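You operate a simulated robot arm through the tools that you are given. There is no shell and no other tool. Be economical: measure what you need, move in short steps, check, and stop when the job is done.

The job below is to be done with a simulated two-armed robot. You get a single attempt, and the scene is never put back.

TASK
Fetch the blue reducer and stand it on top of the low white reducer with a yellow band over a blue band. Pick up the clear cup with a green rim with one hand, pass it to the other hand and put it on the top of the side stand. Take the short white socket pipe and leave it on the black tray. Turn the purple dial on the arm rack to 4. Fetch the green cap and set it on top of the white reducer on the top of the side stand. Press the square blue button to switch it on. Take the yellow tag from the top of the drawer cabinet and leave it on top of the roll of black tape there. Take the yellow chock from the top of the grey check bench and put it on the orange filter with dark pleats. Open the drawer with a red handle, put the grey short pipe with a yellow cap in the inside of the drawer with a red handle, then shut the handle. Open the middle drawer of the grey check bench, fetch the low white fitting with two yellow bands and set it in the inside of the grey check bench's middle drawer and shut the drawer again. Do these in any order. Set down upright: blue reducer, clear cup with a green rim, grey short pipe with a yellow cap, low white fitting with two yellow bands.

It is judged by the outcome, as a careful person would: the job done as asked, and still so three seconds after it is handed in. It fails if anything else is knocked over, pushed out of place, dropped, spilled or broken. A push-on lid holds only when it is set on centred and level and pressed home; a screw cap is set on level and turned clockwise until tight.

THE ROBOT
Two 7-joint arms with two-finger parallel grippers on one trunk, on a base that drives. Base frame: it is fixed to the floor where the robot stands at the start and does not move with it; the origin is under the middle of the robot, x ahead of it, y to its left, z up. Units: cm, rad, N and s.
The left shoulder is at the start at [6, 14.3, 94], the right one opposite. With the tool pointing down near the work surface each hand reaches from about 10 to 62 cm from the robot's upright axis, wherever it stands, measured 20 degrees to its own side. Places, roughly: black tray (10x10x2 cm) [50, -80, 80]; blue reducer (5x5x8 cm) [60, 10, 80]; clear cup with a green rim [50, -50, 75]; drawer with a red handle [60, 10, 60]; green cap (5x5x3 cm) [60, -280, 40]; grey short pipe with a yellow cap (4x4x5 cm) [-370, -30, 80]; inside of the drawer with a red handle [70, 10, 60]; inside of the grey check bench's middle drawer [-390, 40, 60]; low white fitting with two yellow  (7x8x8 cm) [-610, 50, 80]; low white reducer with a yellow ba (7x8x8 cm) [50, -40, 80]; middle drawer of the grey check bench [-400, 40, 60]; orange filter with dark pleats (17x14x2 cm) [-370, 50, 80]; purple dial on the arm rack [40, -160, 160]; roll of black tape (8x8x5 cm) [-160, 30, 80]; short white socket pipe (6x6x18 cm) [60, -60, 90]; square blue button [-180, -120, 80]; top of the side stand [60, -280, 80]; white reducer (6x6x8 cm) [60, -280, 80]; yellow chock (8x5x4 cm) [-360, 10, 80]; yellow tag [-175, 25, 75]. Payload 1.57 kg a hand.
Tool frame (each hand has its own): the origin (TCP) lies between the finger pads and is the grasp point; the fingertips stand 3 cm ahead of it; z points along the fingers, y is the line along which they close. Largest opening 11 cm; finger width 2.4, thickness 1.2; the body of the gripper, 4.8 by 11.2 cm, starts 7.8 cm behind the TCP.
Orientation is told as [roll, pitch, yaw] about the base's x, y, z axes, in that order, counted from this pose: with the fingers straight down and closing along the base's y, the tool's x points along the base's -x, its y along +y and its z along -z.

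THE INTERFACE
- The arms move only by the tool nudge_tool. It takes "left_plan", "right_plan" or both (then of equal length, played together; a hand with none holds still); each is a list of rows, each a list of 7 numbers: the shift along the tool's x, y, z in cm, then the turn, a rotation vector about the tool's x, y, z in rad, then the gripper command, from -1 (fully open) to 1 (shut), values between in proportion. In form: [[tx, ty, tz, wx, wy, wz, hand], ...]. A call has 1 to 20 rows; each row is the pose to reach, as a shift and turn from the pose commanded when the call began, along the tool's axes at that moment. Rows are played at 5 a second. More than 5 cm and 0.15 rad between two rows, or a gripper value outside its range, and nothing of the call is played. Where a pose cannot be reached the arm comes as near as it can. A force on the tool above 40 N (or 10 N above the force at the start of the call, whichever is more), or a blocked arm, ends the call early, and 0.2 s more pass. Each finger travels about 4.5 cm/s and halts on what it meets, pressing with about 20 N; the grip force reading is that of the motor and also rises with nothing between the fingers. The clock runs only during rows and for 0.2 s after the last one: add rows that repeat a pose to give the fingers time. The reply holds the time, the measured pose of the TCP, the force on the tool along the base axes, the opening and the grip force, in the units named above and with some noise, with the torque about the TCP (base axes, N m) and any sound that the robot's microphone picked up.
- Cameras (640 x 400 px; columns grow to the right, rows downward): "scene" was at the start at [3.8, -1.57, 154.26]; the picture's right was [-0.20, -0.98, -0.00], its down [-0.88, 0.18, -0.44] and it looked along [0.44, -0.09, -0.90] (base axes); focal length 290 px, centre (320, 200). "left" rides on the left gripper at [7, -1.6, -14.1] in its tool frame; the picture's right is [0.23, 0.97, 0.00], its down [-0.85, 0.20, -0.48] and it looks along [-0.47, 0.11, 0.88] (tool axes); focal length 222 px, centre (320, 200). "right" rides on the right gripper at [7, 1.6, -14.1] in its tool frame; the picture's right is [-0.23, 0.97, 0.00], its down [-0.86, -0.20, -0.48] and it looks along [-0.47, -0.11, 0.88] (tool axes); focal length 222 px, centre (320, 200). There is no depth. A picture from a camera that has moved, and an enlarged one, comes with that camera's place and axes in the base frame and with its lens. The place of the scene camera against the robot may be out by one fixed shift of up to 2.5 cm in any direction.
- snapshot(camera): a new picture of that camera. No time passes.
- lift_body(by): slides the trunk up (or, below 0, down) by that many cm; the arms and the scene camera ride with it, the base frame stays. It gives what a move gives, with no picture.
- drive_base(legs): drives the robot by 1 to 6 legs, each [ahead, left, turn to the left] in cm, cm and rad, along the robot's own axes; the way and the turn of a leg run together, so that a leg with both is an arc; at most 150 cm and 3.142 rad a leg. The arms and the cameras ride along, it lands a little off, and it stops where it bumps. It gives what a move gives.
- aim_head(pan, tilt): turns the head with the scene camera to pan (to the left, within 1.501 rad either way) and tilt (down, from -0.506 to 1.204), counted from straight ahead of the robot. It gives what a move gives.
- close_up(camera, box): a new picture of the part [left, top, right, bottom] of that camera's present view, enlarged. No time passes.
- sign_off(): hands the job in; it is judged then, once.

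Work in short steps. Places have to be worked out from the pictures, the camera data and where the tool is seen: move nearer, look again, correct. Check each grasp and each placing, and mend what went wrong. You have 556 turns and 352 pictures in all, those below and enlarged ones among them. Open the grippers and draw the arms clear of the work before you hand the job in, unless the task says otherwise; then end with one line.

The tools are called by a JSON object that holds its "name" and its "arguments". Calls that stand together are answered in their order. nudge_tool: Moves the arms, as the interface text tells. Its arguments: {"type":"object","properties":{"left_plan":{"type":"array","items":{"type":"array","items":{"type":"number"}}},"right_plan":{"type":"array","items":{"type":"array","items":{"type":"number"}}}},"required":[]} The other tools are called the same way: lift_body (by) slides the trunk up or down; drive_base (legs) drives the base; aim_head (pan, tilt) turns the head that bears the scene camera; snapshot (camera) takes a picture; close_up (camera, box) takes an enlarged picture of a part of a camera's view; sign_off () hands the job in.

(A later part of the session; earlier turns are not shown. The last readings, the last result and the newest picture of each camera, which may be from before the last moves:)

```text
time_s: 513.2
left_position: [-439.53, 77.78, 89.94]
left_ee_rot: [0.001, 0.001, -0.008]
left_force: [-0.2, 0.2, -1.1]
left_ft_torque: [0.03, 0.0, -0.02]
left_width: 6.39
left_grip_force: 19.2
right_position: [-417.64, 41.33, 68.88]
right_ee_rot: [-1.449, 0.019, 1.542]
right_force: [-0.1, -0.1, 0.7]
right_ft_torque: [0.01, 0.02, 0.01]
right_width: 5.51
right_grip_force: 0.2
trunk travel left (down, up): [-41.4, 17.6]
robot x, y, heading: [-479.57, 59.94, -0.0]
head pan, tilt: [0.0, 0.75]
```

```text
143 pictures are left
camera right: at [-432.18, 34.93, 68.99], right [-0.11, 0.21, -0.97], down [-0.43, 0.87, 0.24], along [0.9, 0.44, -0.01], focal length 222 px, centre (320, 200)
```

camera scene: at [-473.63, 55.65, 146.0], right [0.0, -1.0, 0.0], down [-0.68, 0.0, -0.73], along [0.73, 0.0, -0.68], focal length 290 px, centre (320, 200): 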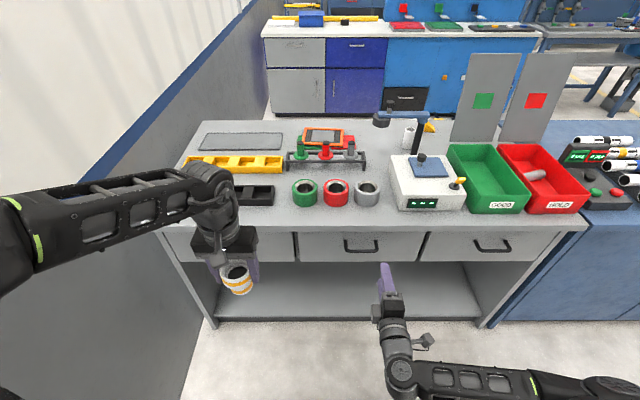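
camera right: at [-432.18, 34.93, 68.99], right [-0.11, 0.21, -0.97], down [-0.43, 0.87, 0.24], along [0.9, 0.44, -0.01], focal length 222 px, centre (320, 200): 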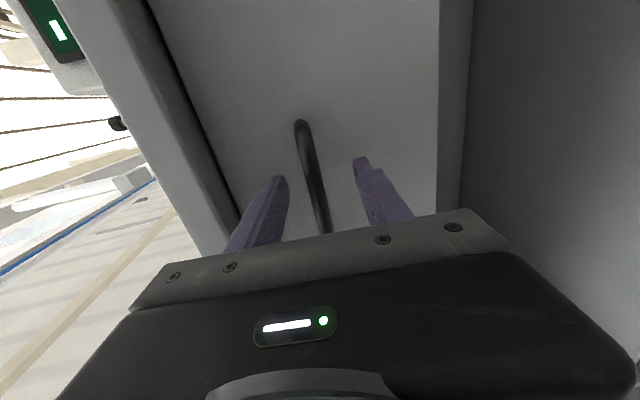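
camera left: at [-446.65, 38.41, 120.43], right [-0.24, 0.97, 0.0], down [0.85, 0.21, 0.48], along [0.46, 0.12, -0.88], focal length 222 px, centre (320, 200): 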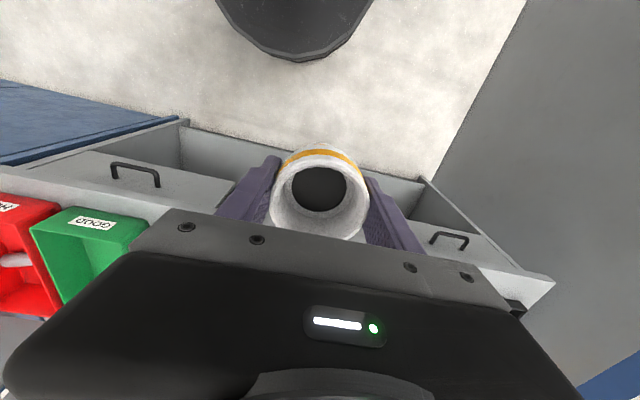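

The bar runs between the fingers. Closing on it now.

{"name": "nudge_tool", "arguments": {"right_plan": [[0, 0, 0.4, 0, 0, 0, 0.5], [0, 0, 0.4, 0, 0, 0, 1], [0, 0, 0.4, 0, 0, 0, 1], [0, 0, 0.4, 0, 0, 0, 1], [0, 0, 0.4, 0, 0, 0, 1]]}}

{"name": "snapshot", "arguments": {"camera": "right"}}

```text
time_s: 514.4
left_position: [-439.61, 77.96, 89.86]
left_ee_rot: [0.0, -0.002, -0.007]
left_force: [-0.3, -0.3, -0.8]
left_ft_torque: [0.0, 0.03, 0.0]
left_width: 6.41
left_grip_force: 19.9
right_position: [-417.33, 41.54, 69.03]
right_ee_rot: [-1.456, 0.02, 1.541]
right_force: [2.5, -1.0, 18.3]
right_ft_torque: [0.76, -0.03, 0.1]
right_width: 1.2
right_grip_force: 29.4
trunk travel left (down, up): [-41.4, 17.6]
robot x, y, heading: [-479.4, 60.18, -0.004]
head pan, tilt: [0.0, 0.75]
```

```text
142 pictures are left
camera right: at [-431.81, 34.93, 69.09], right [-0.11, 0.21, -0.97], down [-0.43, 0.87, 0.24], along [0.9, 0.44, 0.0], focal length 222 px, centre (320, 200)
```

right: 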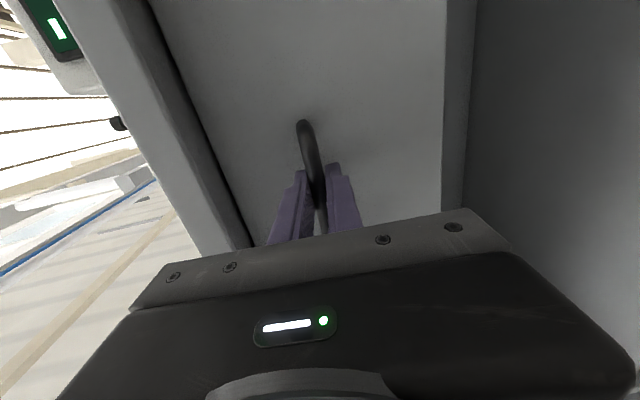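

The bar is gripped (1.2 cm). I'll pull the drawer open by driving straight back 22 cm.

{"name": "drive_base", "arguments": {"legs": [[-22, 0, 0]]}}

{"name": "snapshot", "arguments": {"camera": "scene"}}

```text
time_s: 516.1
left_position: [-461.8, 77.86, 89.98]
left_ee_rot: [0.001, 0.0, -0.006]
left_force: [-0.2, 0.4, -1.1]
left_ft_torque: [0.0, 0.02, 0.0]
left_width: 6.44
left_grip_force: 19.6
right_position: [-439.47, 41.42, 69.11]
right_ee_rot: [-1.455, 0.019, 1.539]
right_force: [-0.3, -14.3, 25.8]
right_ft_torque: [0.75, 0.01, 0.37]
right_width: 1.17
right_grip_force: 28.7
trunk travel left (down, up): [-41.4, 17.6]
robot x, y, heading: [-501.96, 60.26, 0.0]
head pan, tilt: [0.0, 0.75]
```

```text
141 pictures are left
camera scene: at [-495.95, 59.69, 144.51], right [0.0, -1.0, 0.0], down [-0.68, 0.0, -0.73], along [0.73, 0.0, -0.68], focal length 290 px, centre (320, 200)
```

scene: 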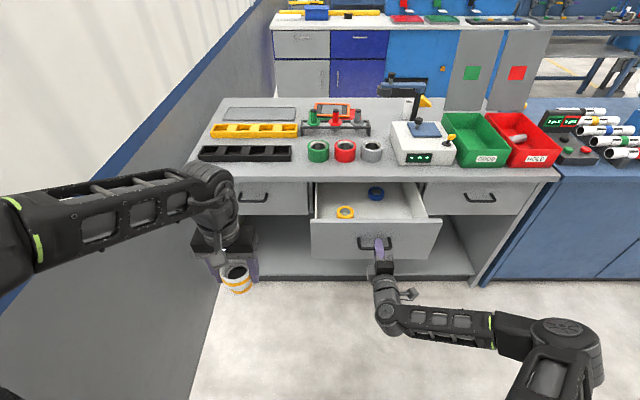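

The drawer is open about 22 cm, with two small rings inside. I'll release the handle and move the right hand back and out of the way.

{"name": "nudge_tool", "arguments": {"right_plan": [[0, 0, 0, 0, 0, 0, 0.5], [0, 0, 0, 0, 0, 0, 0], [0, 0, 0, 0, 0, 0, 0], [0, 0, -4, 0, 0, 0, 0], [0, 0, -8, 0, 0, 0, 0], [4, 0, -9, 0, 0, 0, 0], [8, 0, -9, 0, 0, 0, 0], [12, 0, -9, 0, 0, 0, 0], [16, 0, -9, 0, 0, 0, 0], [20, 0, -9, 0, 0, 0, 0], [20, 0, -9, 0, 0, 0, 0]]}}

{"name": "close_up", "arguments": {"camera": "scene", "box": [280, 160, 460, 290]}}

```text
time_s: 518.5
left_position: [-461.7, 77.83, 89.81]
left_ee_rot: [0.001, 0.001, -0.004]
left_force: [-0.1, 0.4, -1.0]
left_ft_torque: [-0.03, -0.03, -0.02]
left_width: 6.41
left_grip_force: 20.1
right_position: [-448.88, 21.66, 70.37]
right_ee_rot: [-1.452, 0.019, 1.538]
right_force: [0.3, 0.5, -0.5]
right_ft_torque: [-0.01, 0.04, 0.01]
right_width: 5.52
right_grip_force: 0.0
trunk travel left (down, up): [-41.4, 17.6]
robot x, y, heading: [-501.77, 60.31, 0.004]
head pan, tilt: [0.0, 0.75]
```

```text
3.08 times, centred on (370, 225) of scene
camera zoom: at [-495.67, 59.74, 144.49], right [0.0, -1.0, 0.0], down [-0.68, 0.0, -0.73], along [0.73, 0.0, -0.68], focal length 892 px, centre (166, 123)
```

zoom: 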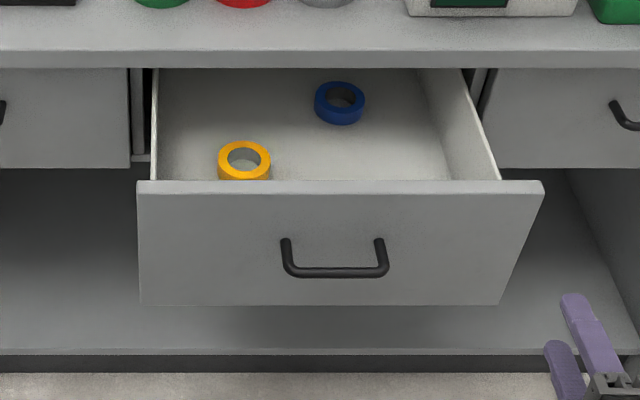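

The drawer's front half is free; I'll aim for about (-425, 39). First I'll fold the right hand back to its neutral down-pointing pose.

{"name": "nudge_tool", "arguments": {"right_plan": [[0, 0, -1, 0, 0, 0.14, 0], [0, 0, -2, 0, 0, 0.28, 0], [0, 0, -3, 0, 0, 0.42, 0], [0, 0, -4, 0, 0, 0.56, 0], [0, 0, -5, 0, 0, 0.7, 0], [0, 0, -5, 0, 0, 0.84, 0], [0, 0, -5, 0, 0, 0.98, 0], [0, 0, -5, 0, 0, 1.12, 0], [0, 0, -5, 0, 0, 1.26, 0], [0, 0, -5, 0, 0, 1.4, 0], [0, 0, -5, 0, 0, 1.5, 0], [0, 0, -5, 0, 0, 1.5, 0]]}}

{"name": "nudge_tool", "arguments": {"right_plan": [[-2, 0, 0, 0, 0.14, 0, 0], [-4, 0, 0, 0, 0.28, 0, 0], [-6, 0, 0, 0, 0.42, 0, 0], [-8, 0, 0, 0, 0.56, 0, 0], [-10, 0, 0, 0, 0.7, 0, 0], [-12, 0, -2, 0, 0.84, 0, 0], [-14, 0, -4, 0, 0.98, 0, 0], [-16, 0, -6, 0, 1.12, 0, 0], [-18, 0, -8, 0, 1.26, 0, 0], [-20, 0, -10, 0, 1.4, 0, 0], [-20, 0, -12, 0, 1.5, 0, 0], [-20, 0, -12, 0, 1.5, 0, 0]]}}

{"name": "snapshot", "arguments": {"camera": "scene"}}

```text
time_s: 521.1
left_position: [-461.75, 77.88, 89.85]
left_ee_rot: [0.003, -0.001, -0.006]
left_force: [0.0, 0.2, -0.9]
left_ft_torque: [-0.01, 0.0, 0.01]
left_width: 6.4
left_grip_force: 19.9
right_position: [-453.76, 21.91, 70.88]
right_ee_rot: [-0.64, -1.424, 0.614]
right_force: [0.1, -0.3, -0.1]
right_ft_torque: [0.01, 0.02, 0.01]
right_width: 5.48
right_grip_force: 0.1
trunk travel left (down, up): [-41.4, 17.6]
robot x, y, heading: [-501.5, 60.09, -0.001]
head pan, tilt: [0.0, 0.75]
```

```text
time_s: 523.7
left_position: [-461.55, 77.85, 89.8]
left_ee_rot: [0.003, 0.0, -0.005]
left_force: [-0.4, 0.4, -0.8]
left_ft_torque: [-0.01, -0.02, 0.04]
left_width: 6.41
left_grip_force: 20.4
right_position: [-463.29, 24.02, 92.09]
right_ee_rot: [-0.09, 0.05, -0.025]
right_force: [-0.5, 0.2, 1.1]
right_ft_torque: [0.04, 0.01, 0.03]
right_width: 5.53
right_grip_force: 0.0
trunk travel left (down, up): [-41.4, 17.6]
robot x, y, heading: [-501.39, 60.12, -0.001]
head pan, tilt: [0.0, 0.75]
```

```text
139 pictures are left
camera scene: at [-495.66, 59.75, 144.49], right [0.0, -1.0, 0.0], down [-0.68, 0.0, -0.73], along [0.73, 0.0, -0.68], focal length 290 px, centre (320, 200)
```

scene: 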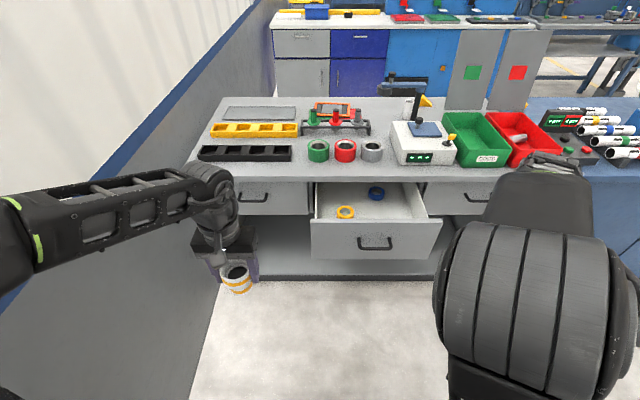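

Both hands are clear. I'll drive 27 cm forward and 22 cm right so the left hand hovers near the open drawer.

{"name": "drive_base", "arguments": {"legs": [[27, -22, 0]]}}

{"name": "aim_head", "arguments": {"pan": 0, "tilt": 1.0}}

{"name": "snapshot", "arguments": {"camera": "scene"}}

{"name": "snapshot", "arguments": {"camera": "left"}}

```text
time_s: 525.9
left_position: [-434.84, 55.45, 89.81]
left_ee_rot: [0.002, 0.0, -0.007]
left_force: [0.0, 0.1, -1.6]
left_ft_torque: [0.02, -0.02, -0.04]
left_width: 6.41
left_grip_force: 19.8
right_position: [-436.87, 1.54, 92.05]
right_ee_rot: [-0.09, 0.047, -0.031]
right_force: [0.0, 0.5, 0.1]
right_ft_torque: [0.03, 0.01, 0.01]
right_width: 5.5
right_grip_force: 0.0
trunk travel left (down, up): [-41.4, 17.6]
robot x, y, heading: [-475.02, 37.43, -0.002]
head pan, tilt: [0.0, 0.75]
```

```text
time_s: 526.7
left_position: [-435.04, 55.39, 89.92]
left_ee_rot: [0.0, 0.0, -0.007]
left_force: [0.4, 0.9, -1.3]
left_ft_torque: [-0.01, 0.01, 0.0]
left_width: 6.39
left_grip_force: 20.5
right_position: [-436.78, 1.52, 92.12]
right_ee_rot: [-0.09, 0.047, -0.03]
right_force: [-0.5, -0.1, -0.3]
right_ft_torque: [0.04, -0.01, 0.0]
right_width: 5.49
right_grip_force: 0.2
trunk travel left (down, up): [-41.4, 17.6]
robot x, y, heading: [-474.71, 37.51, -0.006]
head pan, tilt: [0.0, 1.0]
```

```text
138 pictures are left
camera scene: at [-470.32, 37.36, 142.59], right [0.0, -1.0, 0.0], down [-0.84, 0.0, -0.54], along [0.54, 0.0, -0.84], focal length 290 px, centre (320, 200)
```

scene: 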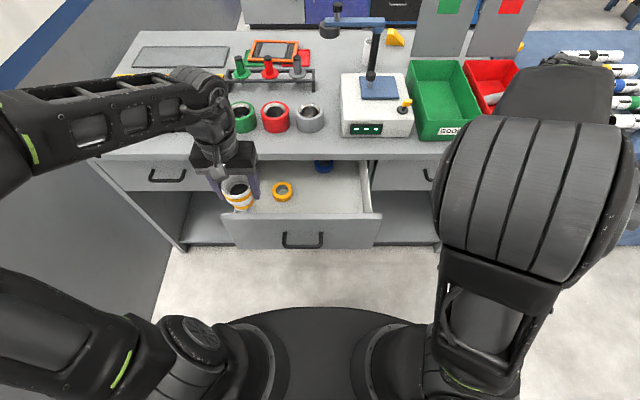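

```text
137 pictures are left
camera left: at [-442.01, 53.79, 103.93], right [-0.22, 0.98, 0.0], down [0.86, 0.19, 0.48], along [0.47, 0.11, -0.88], focal length 222 px, centre (320, 200)
```

left: 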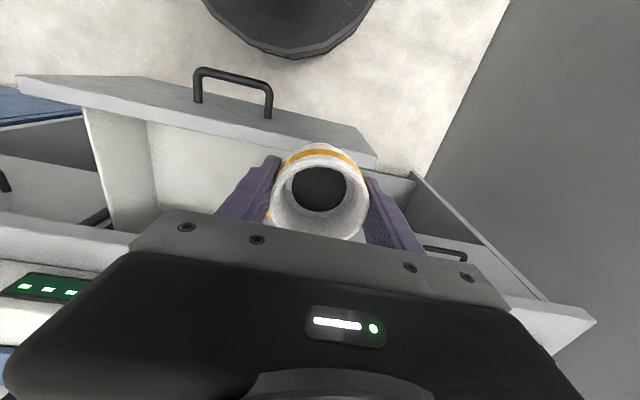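

I'll move the fitting over the free part of the drawer at (-424.5, 39), keeping its height.

{"name": "nudge_tool", "arguments": {"left_plan": [[-2.5, -4.1, 0, 0, 0, 0, 0.7], [-5, -8.2, 0, 0, 0, 0, 0.7], [-8, -12, 0, 0, 0, 0, 0.7], [-10.4, -16.4, 0, 0, 0, 0, 0.7], [-10.4, -16.4, 0, 0, 0, 0, 0.7]]}}

{"name": "snapshot", "arguments": {"camera": "left"}}

{"name": "close_up", "arguments": {"camera": "scene", "box": [200, 120, 420, 260]}}

```text
refused: row 4 steps farther than a row can; nothing moved
```

```text
136 pictures are left
camera left: at [-442.01, 53.79, 103.93], right [-0.22, 0.98, 0.0], down [0.86, 0.19, 0.48], along [0.47, 0.11, -0.88], focal length 222 px, centre (320, 200)
```

left: 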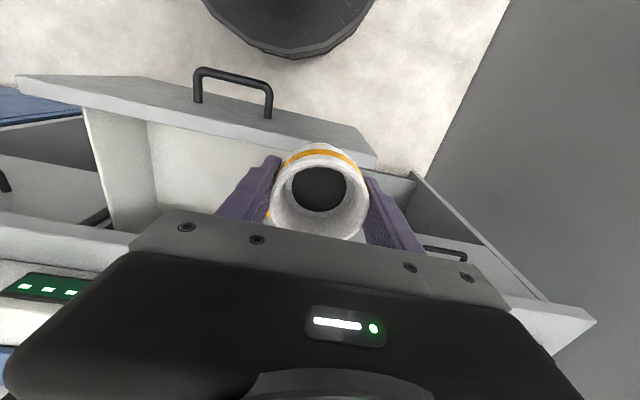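

```text
2.86 times, centred on (310, 190) of scene
camera zoom: at [-470.32, 37.36, 142.59], right [0.0, -1.0, 0.0], down [-0.84, 0.0, -0.54], along [0.54, 0.0, -0.84], focal length 828 px, centre (349, 229)
```

zoom: 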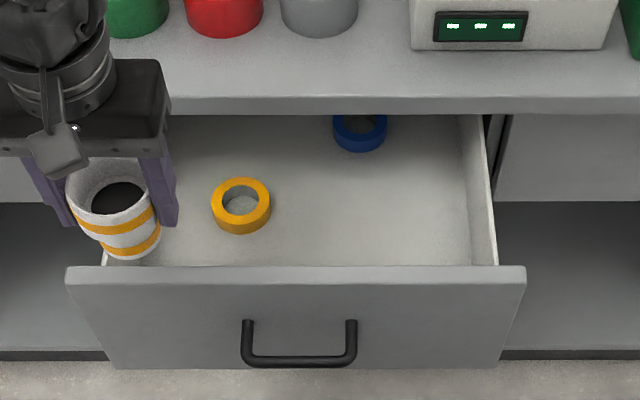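

One row was 5.02 cm. I'll resend with smaller rows, aiming at (-423.5, 37).

{"name": "nudge_tool", "arguments": {"left_plan": [[-2.3, -3.7, 0, 0, 0, 0, 0.7], [-4.6, -7.4, 0, 0, 0, 0, 0.7], [-6.9, -11.1, 0, 0, 0, 0, 0.7], [-9.2, -14.8, 0, 0, 0, 0, 0.7], [-11.5, -18.4, 0, 0, 0, 0, 0.7], [-11.5, -18.4, 0, 0, 0, 0, 0.7]]}}

{"name": "snapshot", "arguments": {"camera": "left"}}

{"name": "close_up", "arguments": {"camera": "scene", "box": [200, 120, 420, 260]}}

```text
time_s: 528.1
left_position: [-423.6, 36.91, 89.91]
left_ee_rot: [0.001, 0.0, -0.008]
left_force: [-0.3, 0.0, -1.2]
left_ft_torque: [0.01, 0.01, 0.02]
left_width: 6.43
left_grip_force: 20.0
right_position: [-436.78, 1.39, 92.07]
right_ee_rot: [-0.09, 0.047, -0.028]
right_force: [-0.1, -0.2, 0.4]
right_ft_torque: [0.03, 0.01, 0.05]
right_width: 5.49
right_grip_force: 0.1
trunk travel left (down, up): [-41.4, 17.6]
robot x, y, heading: [-474.92, 37.72, 0.003]
head pan, tilt: [0.0, 1.0]
```

```text
134 pictures are left
camera left: at [-430.68, 35.29, 103.99], right [-0.22, 0.98, 0.0], down [0.86, 0.19, 0.48], along [0.47, 0.11, -0.88], focal length 222 px, centre (320, 200)
```

left: 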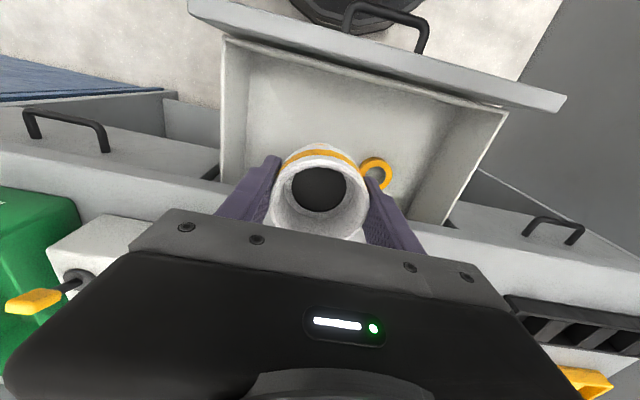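

```text
2.86 times, centred on (310, 190) of scene
camera zoom: at [-470.33, 37.37, 142.58], right [0.0, -1.0, 0.0], down [-0.84, 0.0, -0.54], along [0.54, 0.0, -0.84], focal length 828 px, centre (349, 229)
```

zoom: 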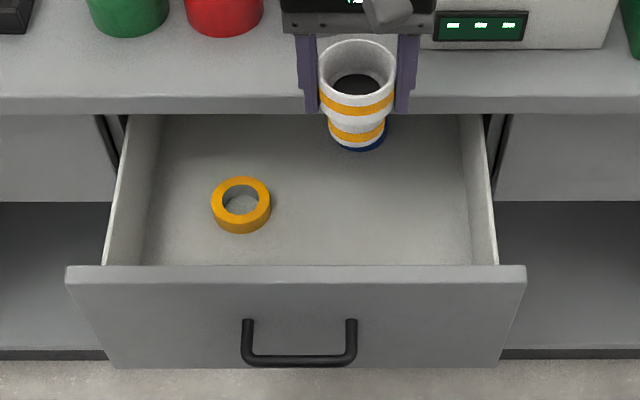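

Clear of the yellow ring and the walls. I'll lower the fitting into the drawer.

{"name": "nudge_tool", "arguments": {"left_plan": [[0, 0, 4, 0, 0, 0, 0.7], [0, 0, 8, 0, 0, 0, 0.7], [0, 0, 12, 0, 0, 0, 0.7], [0, 0, 16, 0, 0, 0, 0.7], [0, 0, 20, 0, 0, 0, 0.7], [0, 0, 20, 0, 0, 0, 0.7]]}}

{"name": "snapshot", "arguments": {"camera": "left"}}

{"name": "close_up", "arguments": {"camera": "scene", "box": [200, 120, 420, 260]}}

```text
time_s: 529.5
left_position: [-423.38, 37.04, 69.8]
left_ee_rot: [0.001, -0.001, -0.007]
left_force: [-0.2, -0.2, -0.4]
left_ft_torque: [0.0, 0.01, 0.01]
left_width: 6.39
left_grip_force: 20.6
right_position: [-436.77, 1.65, 91.98]
right_ee_rot: [-0.091, 0.045, -0.029]
right_force: [-0.2, -0.4, -0.1]
right_ft_torque: [-0.01, -0.01, -0.03]
right_width: 5.56
right_grip_force: 0.0
trunk travel left (down, up): [-41.4, 17.6]
robot x, y, heading: [-475.13, 37.36, 0.003]
head pan, tilt: [0.0, 1.0]
```

```text
132 pictures are left
camera left: at [-430.53, 35.45, 83.88], right [-0.22, 0.98, 0.0], down [0.86, 0.19, 0.48], along [0.47, 0.11, -0.88], focal length 222 px, centre (320, 200)
```

left: 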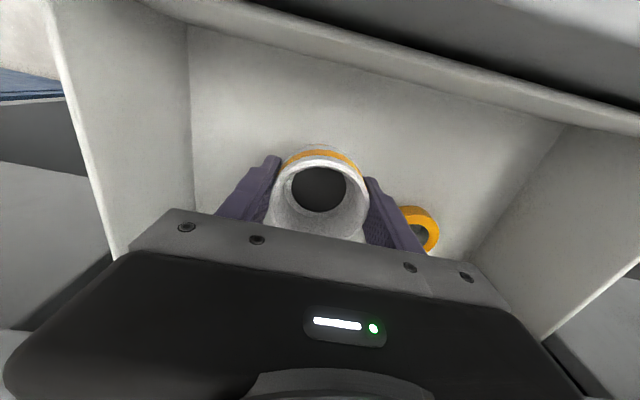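

```text
2.86 times, centred on (310, 190) of scene
camera zoom: at [-470.32, 37.36, 142.58], right [0.0, -1.0, 0.0], down [-0.84, 0.0, -0.54], along [0.54, 0.0, -0.84], focal length 828 px, centre (349, 229)
```

zoom: 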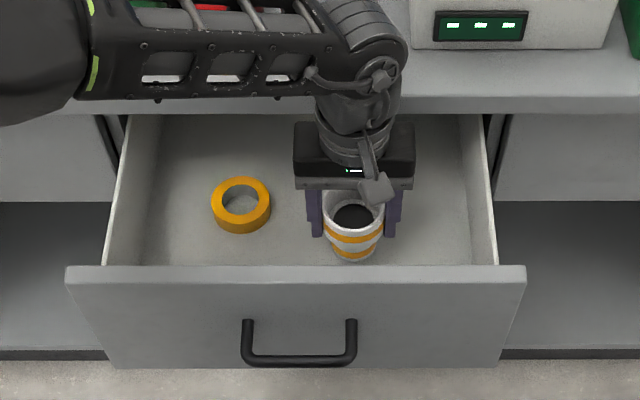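

Good. Now slowly down until it touches the drawer floor.

{"name": "nudge_tool", "arguments": {"left_plan": [[0, 0, 1, 0, 0, 0, 0.7], [0, 0, 2, 0, 0, 0, 0.7], [0, 0, 2.5, 0, 0, 0, 0.7], [0, 0, 3, 0, 0, 0, 0.7], [0, 0, 3, 0, 0, 0, 0.7]]}}

{"name": "nudge_tool", "arguments": {"left_plan": [[0, 0, 0.4, 0, 0, 0, 0.7], [0, 0, 0.8, 0, 0, 0, 0.7], [0, 0, 1.2, 0, 0, 0, 0.7], [0, 0, 1.2, 0, 0, 0, 0.7]]}}

```text
time_s: 530.7
left_position: [-423.58, 37.14, 66.67]
left_ee_rot: [0.001, 0.0, -0.007]
left_force: [0.8, 0.4, -0.6]
left_ft_torque: [-0.02, 0.0, 0.03]
left_width: 6.4
left_grip_force: 19.6
right_position: [-436.72, 1.56, 92.04]
right_ee_rot: [-0.09, 0.048, -0.029]
right_force: [0.8, -0.4, 0.5]
right_ft_torque: [-0.01, -0.05, -0.02]
right_width: 5.48
right_grip_force: 0.1
trunk travel left (down, up): [-41.4, 17.6]
robot x, y, heading: [-474.9, 37.44, -0.005]
head pan, tilt: [0.0, 1.0]
```

```text
time_s: 531.7
left_position: [-423.54, 37.17, 65.89]
left_ee_rot: [0.0, -0.005, -0.007]
left_force: [1.7, 0.4, 18.2]
left_ft_torque: [0.02, -0.12, 0.0]
left_width: 6.47
left_grip_force: 19.9
right_position: [-436.88, 1.53, 92.07]
right_ee_rot: [-0.093, 0.047, -0.027]
right_force: [0.4, 0.2, -0.3]
right_ft_torque: [-0.01, 0.01, 0.01]
right_width: 5.51
right_grip_force: 0.1
trunk travel left (down, up): [-41.4, 17.6]
robot x, y, heading: [-474.97, 37.71, -0.006]
head pan, tilt: [0.0, 1.0]
```

Contact at 18 N: the fitting stands on the drawer floor. I'll open and rise straight out.

{"name": "nudge_tool", "arguments": {"left_plan": [[0, 0, -0.3, 0, 0, 0, 0.3], [0, 0, -0.3, 0, 0, 0, -0.2], [0, 0, -0.3, 0, 0, 0, -0.45], [0, 0, -0.3, 0, 0, 0, -0.45], [0, 0, -4, 0, 0, 0, -0.45], [0, 0, -8, 0, 0, 0, -0.45], [0, 0, -12, 0, 0, 0, -0.45], [0, 0, -16, 0, 0, 0, -0.45], [0, 0, -20, 0, 0, 0, -0.45], [0, 0, -24, 0, 0, 0, -0.45], [0, 0, -24, 0, 0, 0, -0.45]]}}

{"name": "snapshot", "arguments": {"camera": "left"}}

{"name": "close_up", "arguments": {"camera": "scene", "box": [200, 120, 420, 260]}}

```text
time_s: 534.1
left_position: [-423.68, 36.89, 89.67]
left_ee_rot: [0.002, 0.001, -0.006]
left_force: [-0.4, -1.4, 0.7]
left_ft_torque: [0.02, -0.02, 0.0]
left_width: 7.98
left_grip_force: 0.2
right_position: [-436.85, 1.48, 91.92]
right_ee_rot: [-0.089, 0.048, -0.029]
right_force: [-0.3, 0.9, -0.5]
right_ft_torque: [0.02, -0.03, 0.01]
right_width: 5.5
right_grip_force: 0.1
trunk travel left (down, up): [-41.4, 17.6]
robot x, y, heading: [-475.1, 37.7, -0.005]
head pan, tilt: [0.0, 1.0]
```

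```text
130 pictures are left
camera left: at [-430.74, 35.32, 103.76], right [-0.22, 0.98, 0.0], down [0.86, 0.19, 0.48], along [0.47, 0.11, -0.88], focal length 222 px, centre (320, 200)
```

left: 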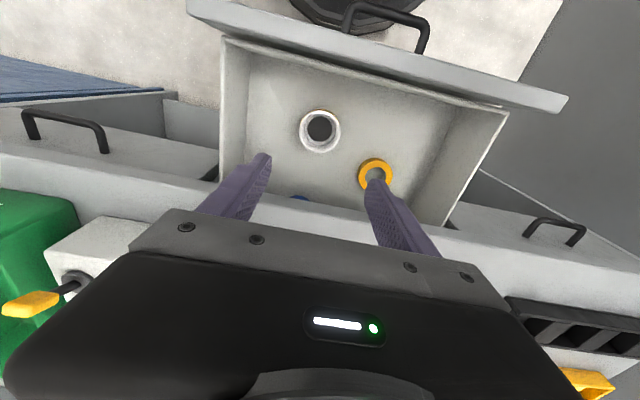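

```text
2.86 times, centred on (310, 190) of scene
camera zoom: at [-470.32, 37.36, 142.58], right [0.0, -1.0, 0.0], down [-0.84, 0.0, -0.54], along [0.54, 0.0, -0.84], focal length 828 px, centre (349, 229)
```

zoom: 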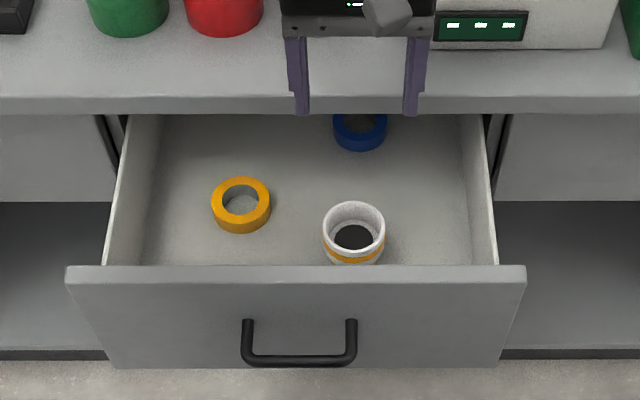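

The fitting stands in the drawer beside the ring. To shut the drawer, I'll bring the closed left fingers down in front of the panel, above the handle.

{"name": "nudge_tool", "arguments": {"left_plan": [[4, 1, 0, 0, 0, 0, 0.5], [8, 2, 0, 0, 0, 0, 1], [12, 3, 0, 0, 0, 0, 1], [16, 4, 0, 0, 0, 0, 1], [20, 4.5, 0, 0, 0, 0, 1], [20, 4.5, 4, 0, 0, 0, 1], [20, 4.5, 8, 0, 0, 0, 1], [20, 4.5, 12, 0, 0, 0, 1], [20, 4.5, 14.7, 0, 0, 0, 1], [20, 4.5, 14.7, 0, 0, 0, 1]]}}

{"name": "snapshot", "arguments": {"camera": "left"}}

{"name": "snapshot", "arguments": {"camera": "scene"}}

```text
time_s: 536.3
left_position: [-443.66, 41.7, 74.89]
left_ee_rot: [0.002, 0.001, -0.009]
left_force: [-0.4, 0.5, 0.0]
left_ft_torque: [0.0, -0.04, 0.01]
left_width: 0.0
left_grip_force: 20.2
right_position: [-436.8, 1.59, 92.12]
right_ee_rot: [-0.091, 0.046, -0.029]
right_force: [0.0, -0.7, -0.5]
right_ft_torque: [-0.03, 0.0, -0.02]
right_width: 5.5
right_grip_force: 0.0
trunk travel left (down, up): [-41.4, 17.6]
robot x, y, heading: [-474.65, 37.26, -0.006]
head pan, tilt: [0.0, 1.0]
```

```text
128 pictures are left
camera left: at [-450.77, 40.11, 88.91], right [-0.22, 0.98, 0.0], down [0.86, 0.19, 0.48], along [0.47, 0.11, -0.88], focal length 222 px, centre (320, 200)
```

left: 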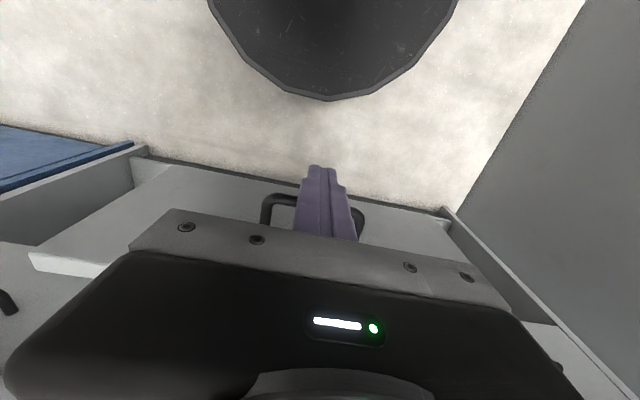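

```text
127 pictures are left
camera scene: at [-470.34, 37.36, 142.58], right [0.0, -1.0, 0.0], down [-0.84, 0.0, -0.54], along [0.54, 0.0, -0.84], focal length 290 px, centre (320, 200)
```

scene: 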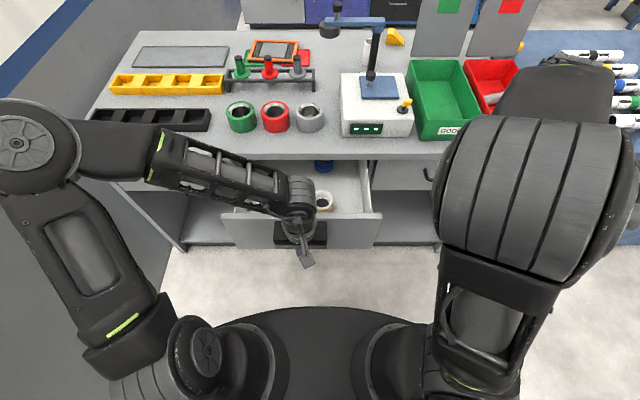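

I'll retract the right hand a little, then push: first 14 cm by driving, then the rest with the arm.

{"name": "nudge_tool", "arguments": {"right_plan": [[3, 0, -1, 0, 0, 0, 0], [6, 0, -2, 0, 0, 0, 0], [9, 0, -3, 0, 0, 0, 0], [9, 0, -3, 0, 0, 0, 0]]}}

{"name": "drive_base", "arguments": {"legs": [[14, 0, 0]]}}

{"name": "snapshot", "arguments": {"camera": "scene"}}

```text
time_s: 537.3
left_position: [-443.66, 41.74, 74.81]
left_ee_rot: [0.0, -0.001, -0.008]
left_force: [-0.1, 0.3, -0.5]
left_ft_torque: [0.0, 0.04, 0.0]
left_width: 0.0
left_grip_force: 20.0
right_position: [-445.62, 2.15, 95.54]
right_ee_rot: [-0.09, 0.047, -0.027]
right_force: [0.2, -0.1, 0.5]
right_ft_torque: [0.0, 0.01, 0.01]
right_width: 5.47
right_grip_force: 0.1
trunk travel left (down, up): [-41.4, 17.6]
robot x, y, heading: [-475.25, 37.95, -0.006]
head pan, tilt: [0.0, 1.0]
```

```text
time_s: 538.6
left_position: [-429.57, 41.73, 74.98]
left_ee_rot: [0.002, 0.0, -0.005]
left_force: [0.5, 0.4, -0.5]
left_ft_torque: [0.02, 0.04, -0.03]
left_width: 0.0
left_grip_force: 19.3
right_position: [-431.31, 2.2, 95.48]
right_ee_rot: [-0.091, 0.049, -0.028]
right_force: [-0.7, 0.4, -0.3]
right_ft_torque: [-0.03, 0.02, -0.03]
right_width: 5.49
right_grip_force: 0.0
trunk travel left (down, up): [-41.4, 17.6]
robot x, y, heading: [-461.3, 37.71, -0.003]
head pan, tilt: [0.0, 1.0]
```

```text
126 pictures are left
camera scene: at [-456.18, 37.35, 142.58], right [0.0, -1.0, 0.0], down [-0.84, 0.0, -0.54], along [0.54, 0.0, -0.84], focal length 290 px, centre (320, 200)
```

scene: 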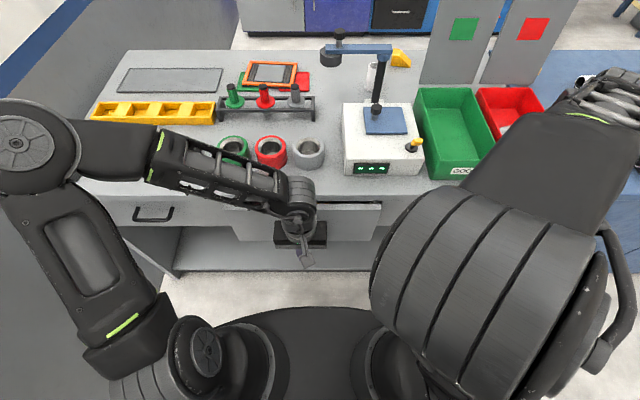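

The drawer slides easily. I'll push the remaining 15 cm with the arm.

{"name": "nudge_tool", "arguments": {"left_plan": [[-3, 0, 0, 0, 0, 0, 1], [-6, 0, 0, 0, 0, 0, 1], [-9, 0, 0, 0, 0, 0, 1], [-12, 0, 0, 0, 0, 0, 1], [-14, 0, 0, 0, 0, 0, 1], [-15, 0, 0, 0, 0, 0, 1], [-16, 0, 0, 0, 0, 0, 1], [-16, 0, 0, 0, 0, 0, 1]]}}

{"name": "snapshot", "arguments": {"camera": "scene"}}

{"name": "snapshot", "arguments": {"camera": "left"}}

```text
time_s: 539.8
left_position: [-417.43, 41.58, 74.72]
left_ee_rot: [0.007, 0.017, -0.01]
left_force: [-10.8, 1.3, 3.5]
left_ft_torque: [-0.05, -0.64, 0.15]
left_width: 0.01
left_grip_force: 19.9
right_position: [-431.57, 2.13, 95.43]
right_ee_rot: [-0.088, 0.046, -0.024]
right_force: [1.2, -0.5, 0.0]
right_ft_torque: [0.01, 0.05, -0.02]
right_width: 5.53
right_grip_force: 0.1
trunk travel left (down, up): [-41.4, 17.6]
robot x, y, heading: [-461.26, 37.9, -0.004]
head pan, tilt: [0.0, 1.0]
stopped in row 5 (left hand): the force on the tool passed its limit at 48 N (the readings are from after the stop); the commanded pose is now the measured one
```

```text
125 pictures are left
camera scene: at [-456.29, 37.35, 142.59], right [0.0, -1.0, 0.0], down [-0.84, 0.0, -0.54], along [0.54, 0.0, -0.84], focal length 290 px, centre (320, 200)
```

scene: 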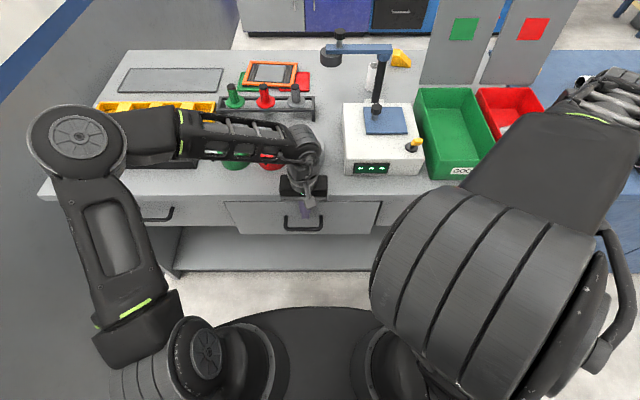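

```text
124 pictures are left
camera left: at [-424.23, 39.85, 88.86], right [-0.22, 0.98, 0.01], down [0.87, 0.19, 0.46], along [0.45, 0.11, -0.89], focal length 222 px, centre (320, 200)
```

left: 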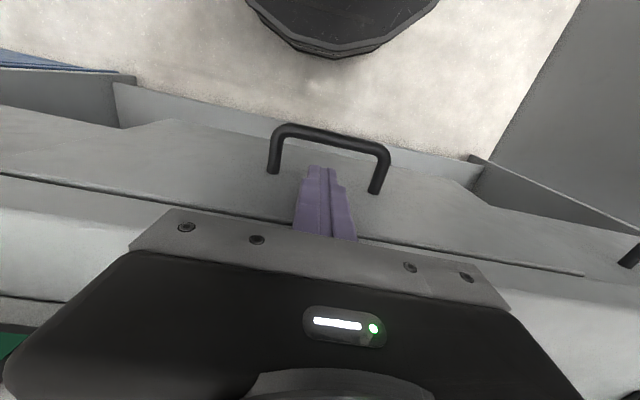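

It stopped about 3 cm short; the gripper body probably met the bench-top edge. I'll back off 1 cm, raise 3.3 cm so the body clears it, and push again with the fingertips.

{"name": "nudge_tool", "arguments": {"left_plan": [[1.5, 0, 0, 0, 0, 0, 1], [1.5, 0, -2, 0, 0, 0, 1], [1.5, 0, -3.3, 0, 0, 0, 1], [1.5, 0, -3.3, 0, 0, 0, 1]]}}

{"name": "snapshot", "arguments": {"camera": "left"}}

{"name": "close_up", "arguments": {"camera": "scene", "box": [120, 90, 400, 270]}}

```text
time_s: 540.8
left_position: [-418.6, 41.51, 78.03]
left_ee_rot: [0.003, 0.015, -0.008]
left_force: [-0.1, -0.5, -0.5]
left_ft_torque: [0.0, -0.03, 0.0]
left_width: 0.0
left_grip_force: 20.5
right_position: [-431.41, 2.23, 95.5]
right_ee_rot: [-0.092, 0.047, -0.029]
right_force: [-0.5, 0.5, 0.5]
right_ft_torque: [-0.01, 0.01, -0.02]
right_width: 5.5
right_grip_force: 0.0
trunk travel left (down, up): [-41.4, 17.6]
robot x, y, heading: [-461.0, 37.54, -0.003]
head pan, tilt: [0.0, 1.0]
```

```text
123 pictures are left
camera left: at [-425.47, 39.86, 92.12], right [-0.22, 0.98, 0.01], down [0.86, 0.19, 0.47], along [0.45, 0.11, -0.88], focal length 222 px, centre (320, 200)
```

left: 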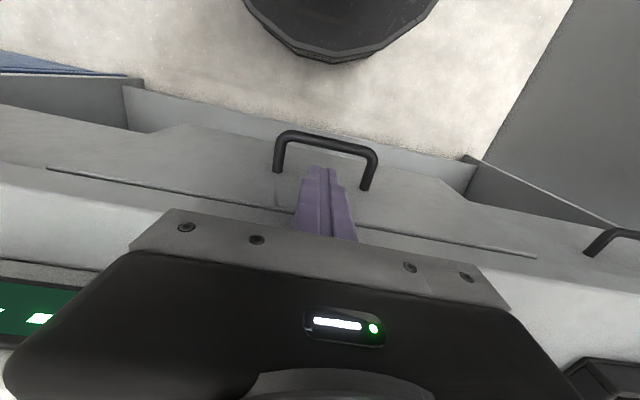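

```text
2.22 times, centred on (260, 180) of scene
camera zoom: at [-456.27, 37.35, 142.58], right [0.0, -1.0, 0.0], down [-0.84, 0.0, -0.54], along [0.54, 0.0, -0.84], focal length 644 px, centre (453, 244)
```

zoom: 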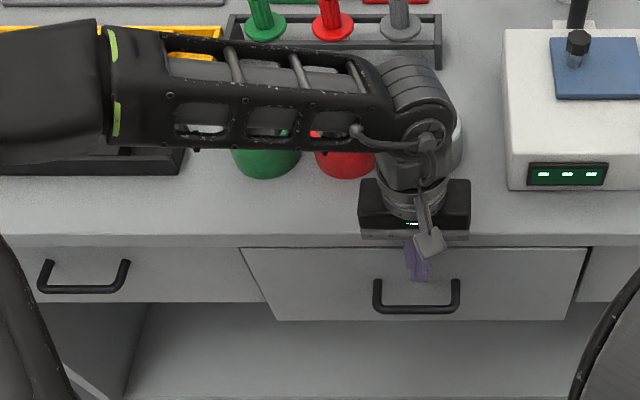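

The drawer still stands out about 2.5 cm. Pushing again from this height.

{"name": "nudge_tool", "arguments": {"left_plan": [[-1.5, 0, 0, 0, 0, 0, 1], [-2.5, 0, 0, 0, 0, 0, 1], [-3.5, 0, 0, 0, 0, 0, 1], [-4.5, 0, 0, 0, 0, 0, 1], [-5.2, 0, 0, 0, 0, 0, 1], [-5.2, 0, 0, 0, 0, 0, 1]]}}

{"name": "close_up", "arguments": {"camera": "scene", "box": [120, 90, 400, 270]}}

{"name": "snapshot", "arguments": {"camera": "left"}}

```text
time_s: 541.4
left_position: [-417.45, 41.5, 77.59]
left_ee_rot: [0.012, 0.04, -0.014]
left_force: [-15.7, 1.0, 4.2]
left_ft_torque: [0.03, -0.38, 0.21]
left_width: 0.01
left_grip_force: 19.6
right_position: [-431.53, 2.14, 95.53]
right_ee_rot: [-0.088, 0.045, -0.027]
right_force: [0.0, 0.5, 0.4]
right_ft_torque: [-0.01, 0.01, 0.03]
right_width: 5.5
right_grip_force: 0.1
trunk travel left (down, up): [-41.4, 17.6]
robot x, y, heading: [-461.4, 37.36, -0.003]
head pan, tilt: [0.0, 1.0]
stopped in row 3 (left hand): the force on the tool passed its limit at 48 N (the readings are from after the stop); the commanded pose is now the measured one
```

```text
2.22 times, centred on (260, 180) of scene
camera zoom: at [-456.48, 37.37, 142.6], right [0.0, -1.0, 0.0], down [-0.84, 0.0, -0.54], along [0.54, 0.0, -0.84], focal length 644 px, centre (453, 244)
```

zoom: 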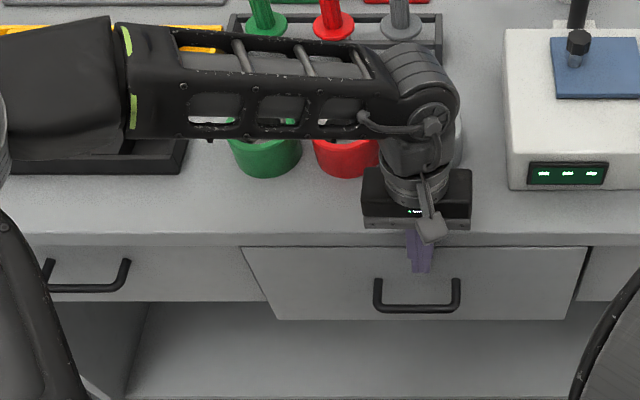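

```text
120 pictures are left
camera left: at [-423.94, 39.77, 92.0], right [-0.21, 0.98, 0.02], down [0.88, 0.18, 0.45], along [0.43, 0.11, -0.89], focal length 222 px, centre (320, 200)
```

left: 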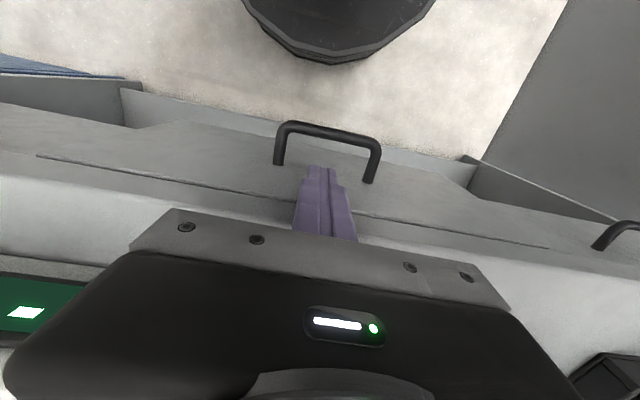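

The fingers are meeting the bench-top overhang, not the drawer. I'll back off 25 cm, point the left hand level ahead and push on the handle bar below the overhang.

{"name": "drive_base", "arguments": {"legs": [[-27, 0, 0]]}}

{"name": "nudge_tool", "arguments": {"left_plan": [[0, 0, 0, 0, -0.14, 0, 1], [0, 0, 0, 0, -0.28, 0, 1], [0, 0, 0, 0, -0.42, 0, 1], [0, 0, 0, 0, -0.56, 0, 1], [0, 0, 1, 0, -0.7, 0, 1], [0, 0, 2, 0, -0.84, 0, 1], [0, 0, 3, 0, -0.98, 0, 1], [0, 0, 4, 0, -1.12, 0, 1], [0, 0, 5, 0, -1.26, 0, 1], [0, 0, 6, 0, -1.4, 0, 1], [0, 0, 7, 0, -1.54, 0, 1], [0, 0, 8.5, 0, -1.61, 0, 1], [0, 0, 8.5, 0, -1.61, 0, 1]]}}

{"name": "snapshot", "arguments": {"camera": "left"}}

{"name": "snapshot", "arguments": {"camera": "scene"}}

```text
time_s: 543.3
left_position: [-444.26, 41.56, 77.74]
left_ee_rot: [0.01, 0.033, -0.011]
left_force: [-1.3, -0.3, 0.5]
left_ft_torque: [-0.02, -0.03, 0.03]
left_width: 0.0
left_grip_force: 20.2
right_position: [-458.43, 2.16, 95.41]
right_ee_rot: [-0.09, 0.048, -0.026]
right_force: [-0.4, 0.5, 0.9]
right_ft_torque: [-0.03, 0.0, 0.0]
right_width: 5.51
right_grip_force: 0.1
trunk travel left (down, up): [-41.4, 17.6]
robot x, y, heading: [-487.89, 37.31, 0.0]
head pan, tilt: [0.0, 1.0]
```

```text
time_s: 546.0
left_position: [-439.79, 45.05, 74.42]
left_ee_rot: [-3.09, -1.441, -3.116]
left_force: [-0.5, 0.0, 0.4]
left_ft_torque: [0.0, 0.0, -0.02]
left_width: 0.0
left_grip_force: 20.1
right_position: [-458.54, 2.26, 95.5]
right_ee_rot: [-0.089, 0.046, -0.027]
right_force: [0.7, 0.3, -0.3]
right_ft_torque: [-0.03, -0.01, -0.02]
right_width: 5.49
right_grip_force: 0.0
trunk travel left (down, up): [-41.4, 17.6]
robot x, y, heading: [-487.85, 37.99, 0.004]
head pan, tilt: [0.0, 1.0]
stopped in row 13 (left hand): the arm was blocked; the commanded pose is now the measured one
```

```text
119 pictures are left
camera left: at [-452.89, 42.25, 65.69], right [-0.05, 0.97, -0.23], down [-0.6, 0.16, 0.79], along [0.8, 0.18, 0.57], focal length 222 px, centre (320, 200)
```

left: 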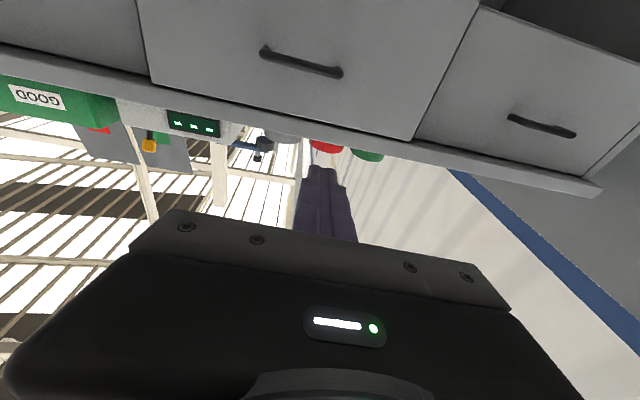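

```text
118 pictures are left
camera scene: at [-483.33, 37.33, 142.58], right [0.0, -1.0, 0.0], down [-0.84, 0.0, -0.54], along [0.54, 0.0, -0.84], focal length 290 px, centre (320, 200)
```

scene: 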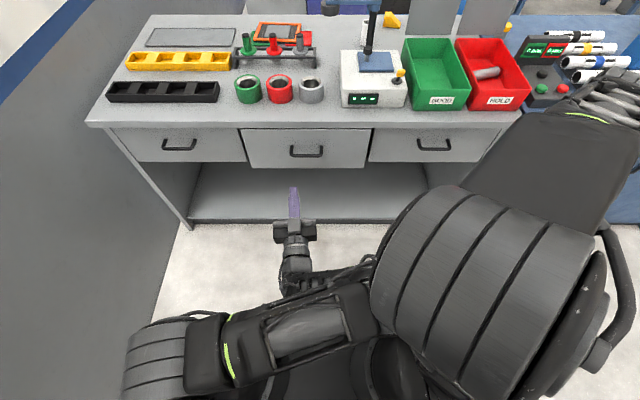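

The left hand points ahead but is a bit high and cramped. I'll shift the base 10 cm right, then level it at handle height.

{"name": "drive_base", "arguments": {"legs": [[0, -10, 0]]}}

{"name": "nudge_tool", "arguments": {"left_plan": [[1.5, 1.6, 0, 0, 0.04, 0, 1], [3, 3.2, 0, 0, 0.08, 0, 1], [4.5, 4.8, 0, 0, 0.12, 0, 1], [5.4, 6.3, 0, 0, 0.13, 0, 1], [5.4, 6.3, 0, 0, 0.13, 0, 1]]}}

{"name": "snapshot", "arguments": {"camera": "left"}}

{"name": "snapshot", "arguments": {"camera": "scene"}}

```text
time_s: 547.2
left_position: [-439.94, 34.81, 74.44]
left_ee_rot: [-3.096, -1.442, -3.11]
left_force: [0.0, -1.1, 0.4]
left_ft_torque: [-0.01, -0.03, 0.05]
left_width: 0.0
left_grip_force: 20.2
right_position: [-458.39, -8.07, 95.43]
right_ee_rot: [-0.092, 0.048, -0.026]
right_force: [-0.6, 0.0, -1.0]
right_ft_torque: [0.01, 0.02, 0.07]
right_width: 5.47
right_grip_force: 0.0
trunk travel left (down, up): [-41.4, 17.6]
robot x, y, heading: [-488.44, 27.57, -0.003]
head pan, tilt: [0.0, 1.0]
```

```text
time_s: 548.4
left_position: [-439.32, 41.21, 68.98]
left_ee_rot: [-1.299, -1.565, 1.374]
left_force: [0.4, 0.6, -0.2]
left_ft_torque: [0.0, -0.02, -0.01]
left_width: 0.01
left_grip_force: 19.6
right_position: [-458.44, -8.06, 95.41]
right_ee_rot: [-0.091, 0.045, -0.028]
right_force: [0.9, 0.2, -0.1]
right_ft_torque: [0.0, 0.02, -0.01]
right_width: 5.5
right_grip_force: 0.1
trunk travel left (down, up): [-41.4, 17.6]
robot x, y, heading: [-487.79, 27.87, 0.001]
head pan, tilt: [0.0, 1.0]
```

```text
117 pictures are left
camera left: at [-453.44, 38.31, 62.03], right [-0.08, 0.97, -0.23], down [-0.49, 0.17, 0.85], along [0.87, 0.18, 0.46], focal length 222 px, centre (320, 200)
```

left: 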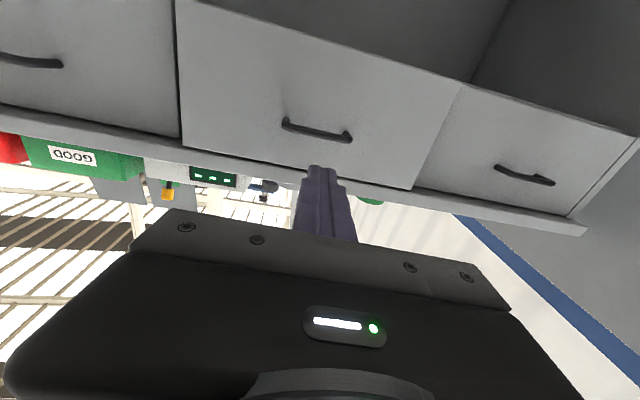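

```text
116 pictures are left
camera scene: at [-483.28, 27.22, 142.58], right [0.0, -1.0, 0.0], down [-0.84, 0.0, -0.54], along [0.54, 0.0, -0.84], focal length 290 px, centre (320, 200)
```

scene: 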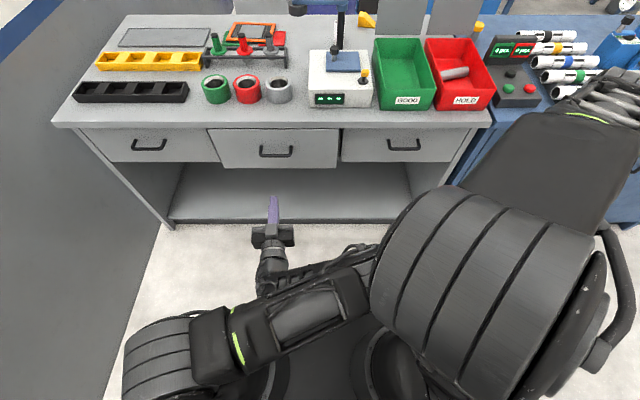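

Now level at handle height. I'll drive forward 19 cm so the fingertips push the handle bar home.

{"name": "drive_base", "arguments": {"legs": [[18.5, 0, 0]]}}

{"name": "close_up", "arguments": {"camera": "scene", "box": [60, 120, 420, 290]}}

{"name": "snapshot", "arguments": {"camera": "left"}}

```text
time_s: 550.0
left_position: [-420.91, 41.2, 69.1]
left_ee_rot: [-1.465, -1.565, 1.544]
left_force: [-1.4, -0.3, -0.2]
left_ft_torque: [0.02, 0.0, 0.0]
left_width: 0.0
left_grip_force: 19.9
right_position: [-439.78, -7.87, 95.42]
right_ee_rot: [-0.091, 0.048, -0.022]
right_force: [-0.2, 0.0, -0.2]
right_ft_torque: [0.03, -0.03, 0.02]
right_width: 5.49
right_grip_force: 0.0
trunk travel left (down, up): [-41.4, 17.6]
robot x, y, heading: [-468.98, 27.71, 0.005]
head pan, tilt: [0.0, 1.0]
stopped in leg 1: the force on the tool passed its limit at 62 N (the readings are from after the stop); the commanded pose is now the measured one
```

```text
1.78 times, centred on (240, 205) of scene
camera zoom: at [-464.64, 27.29, 142.58], right [0.0, -1.0, 0.0], down [-0.84, 0.0, -0.54], along [0.54, 0.0, -0.84], focal length 515 px, centre (462, 191)
```

zoom: 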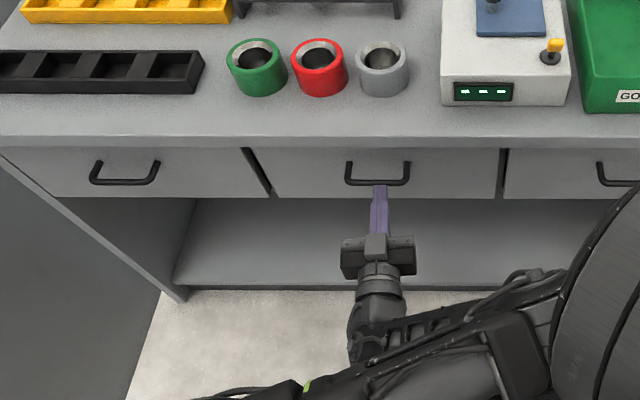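

```text
114 pictures are left
camera left: at [-435.02, 38.51, 62.04], right [-0.08, 0.97, -0.23], down [-0.49, 0.17, 0.85], along [0.87, 0.18, 0.47], focal length 222 px, centre (320, 200)
```

left: 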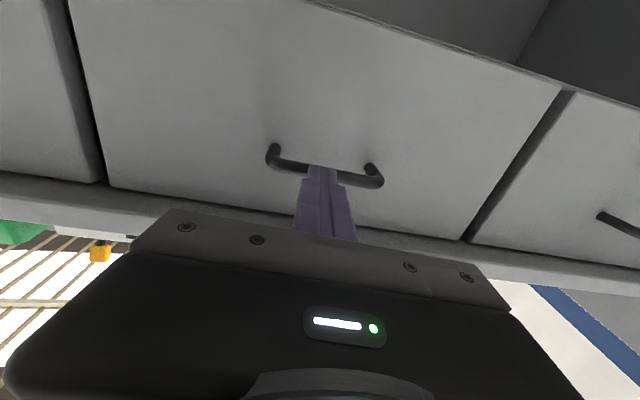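

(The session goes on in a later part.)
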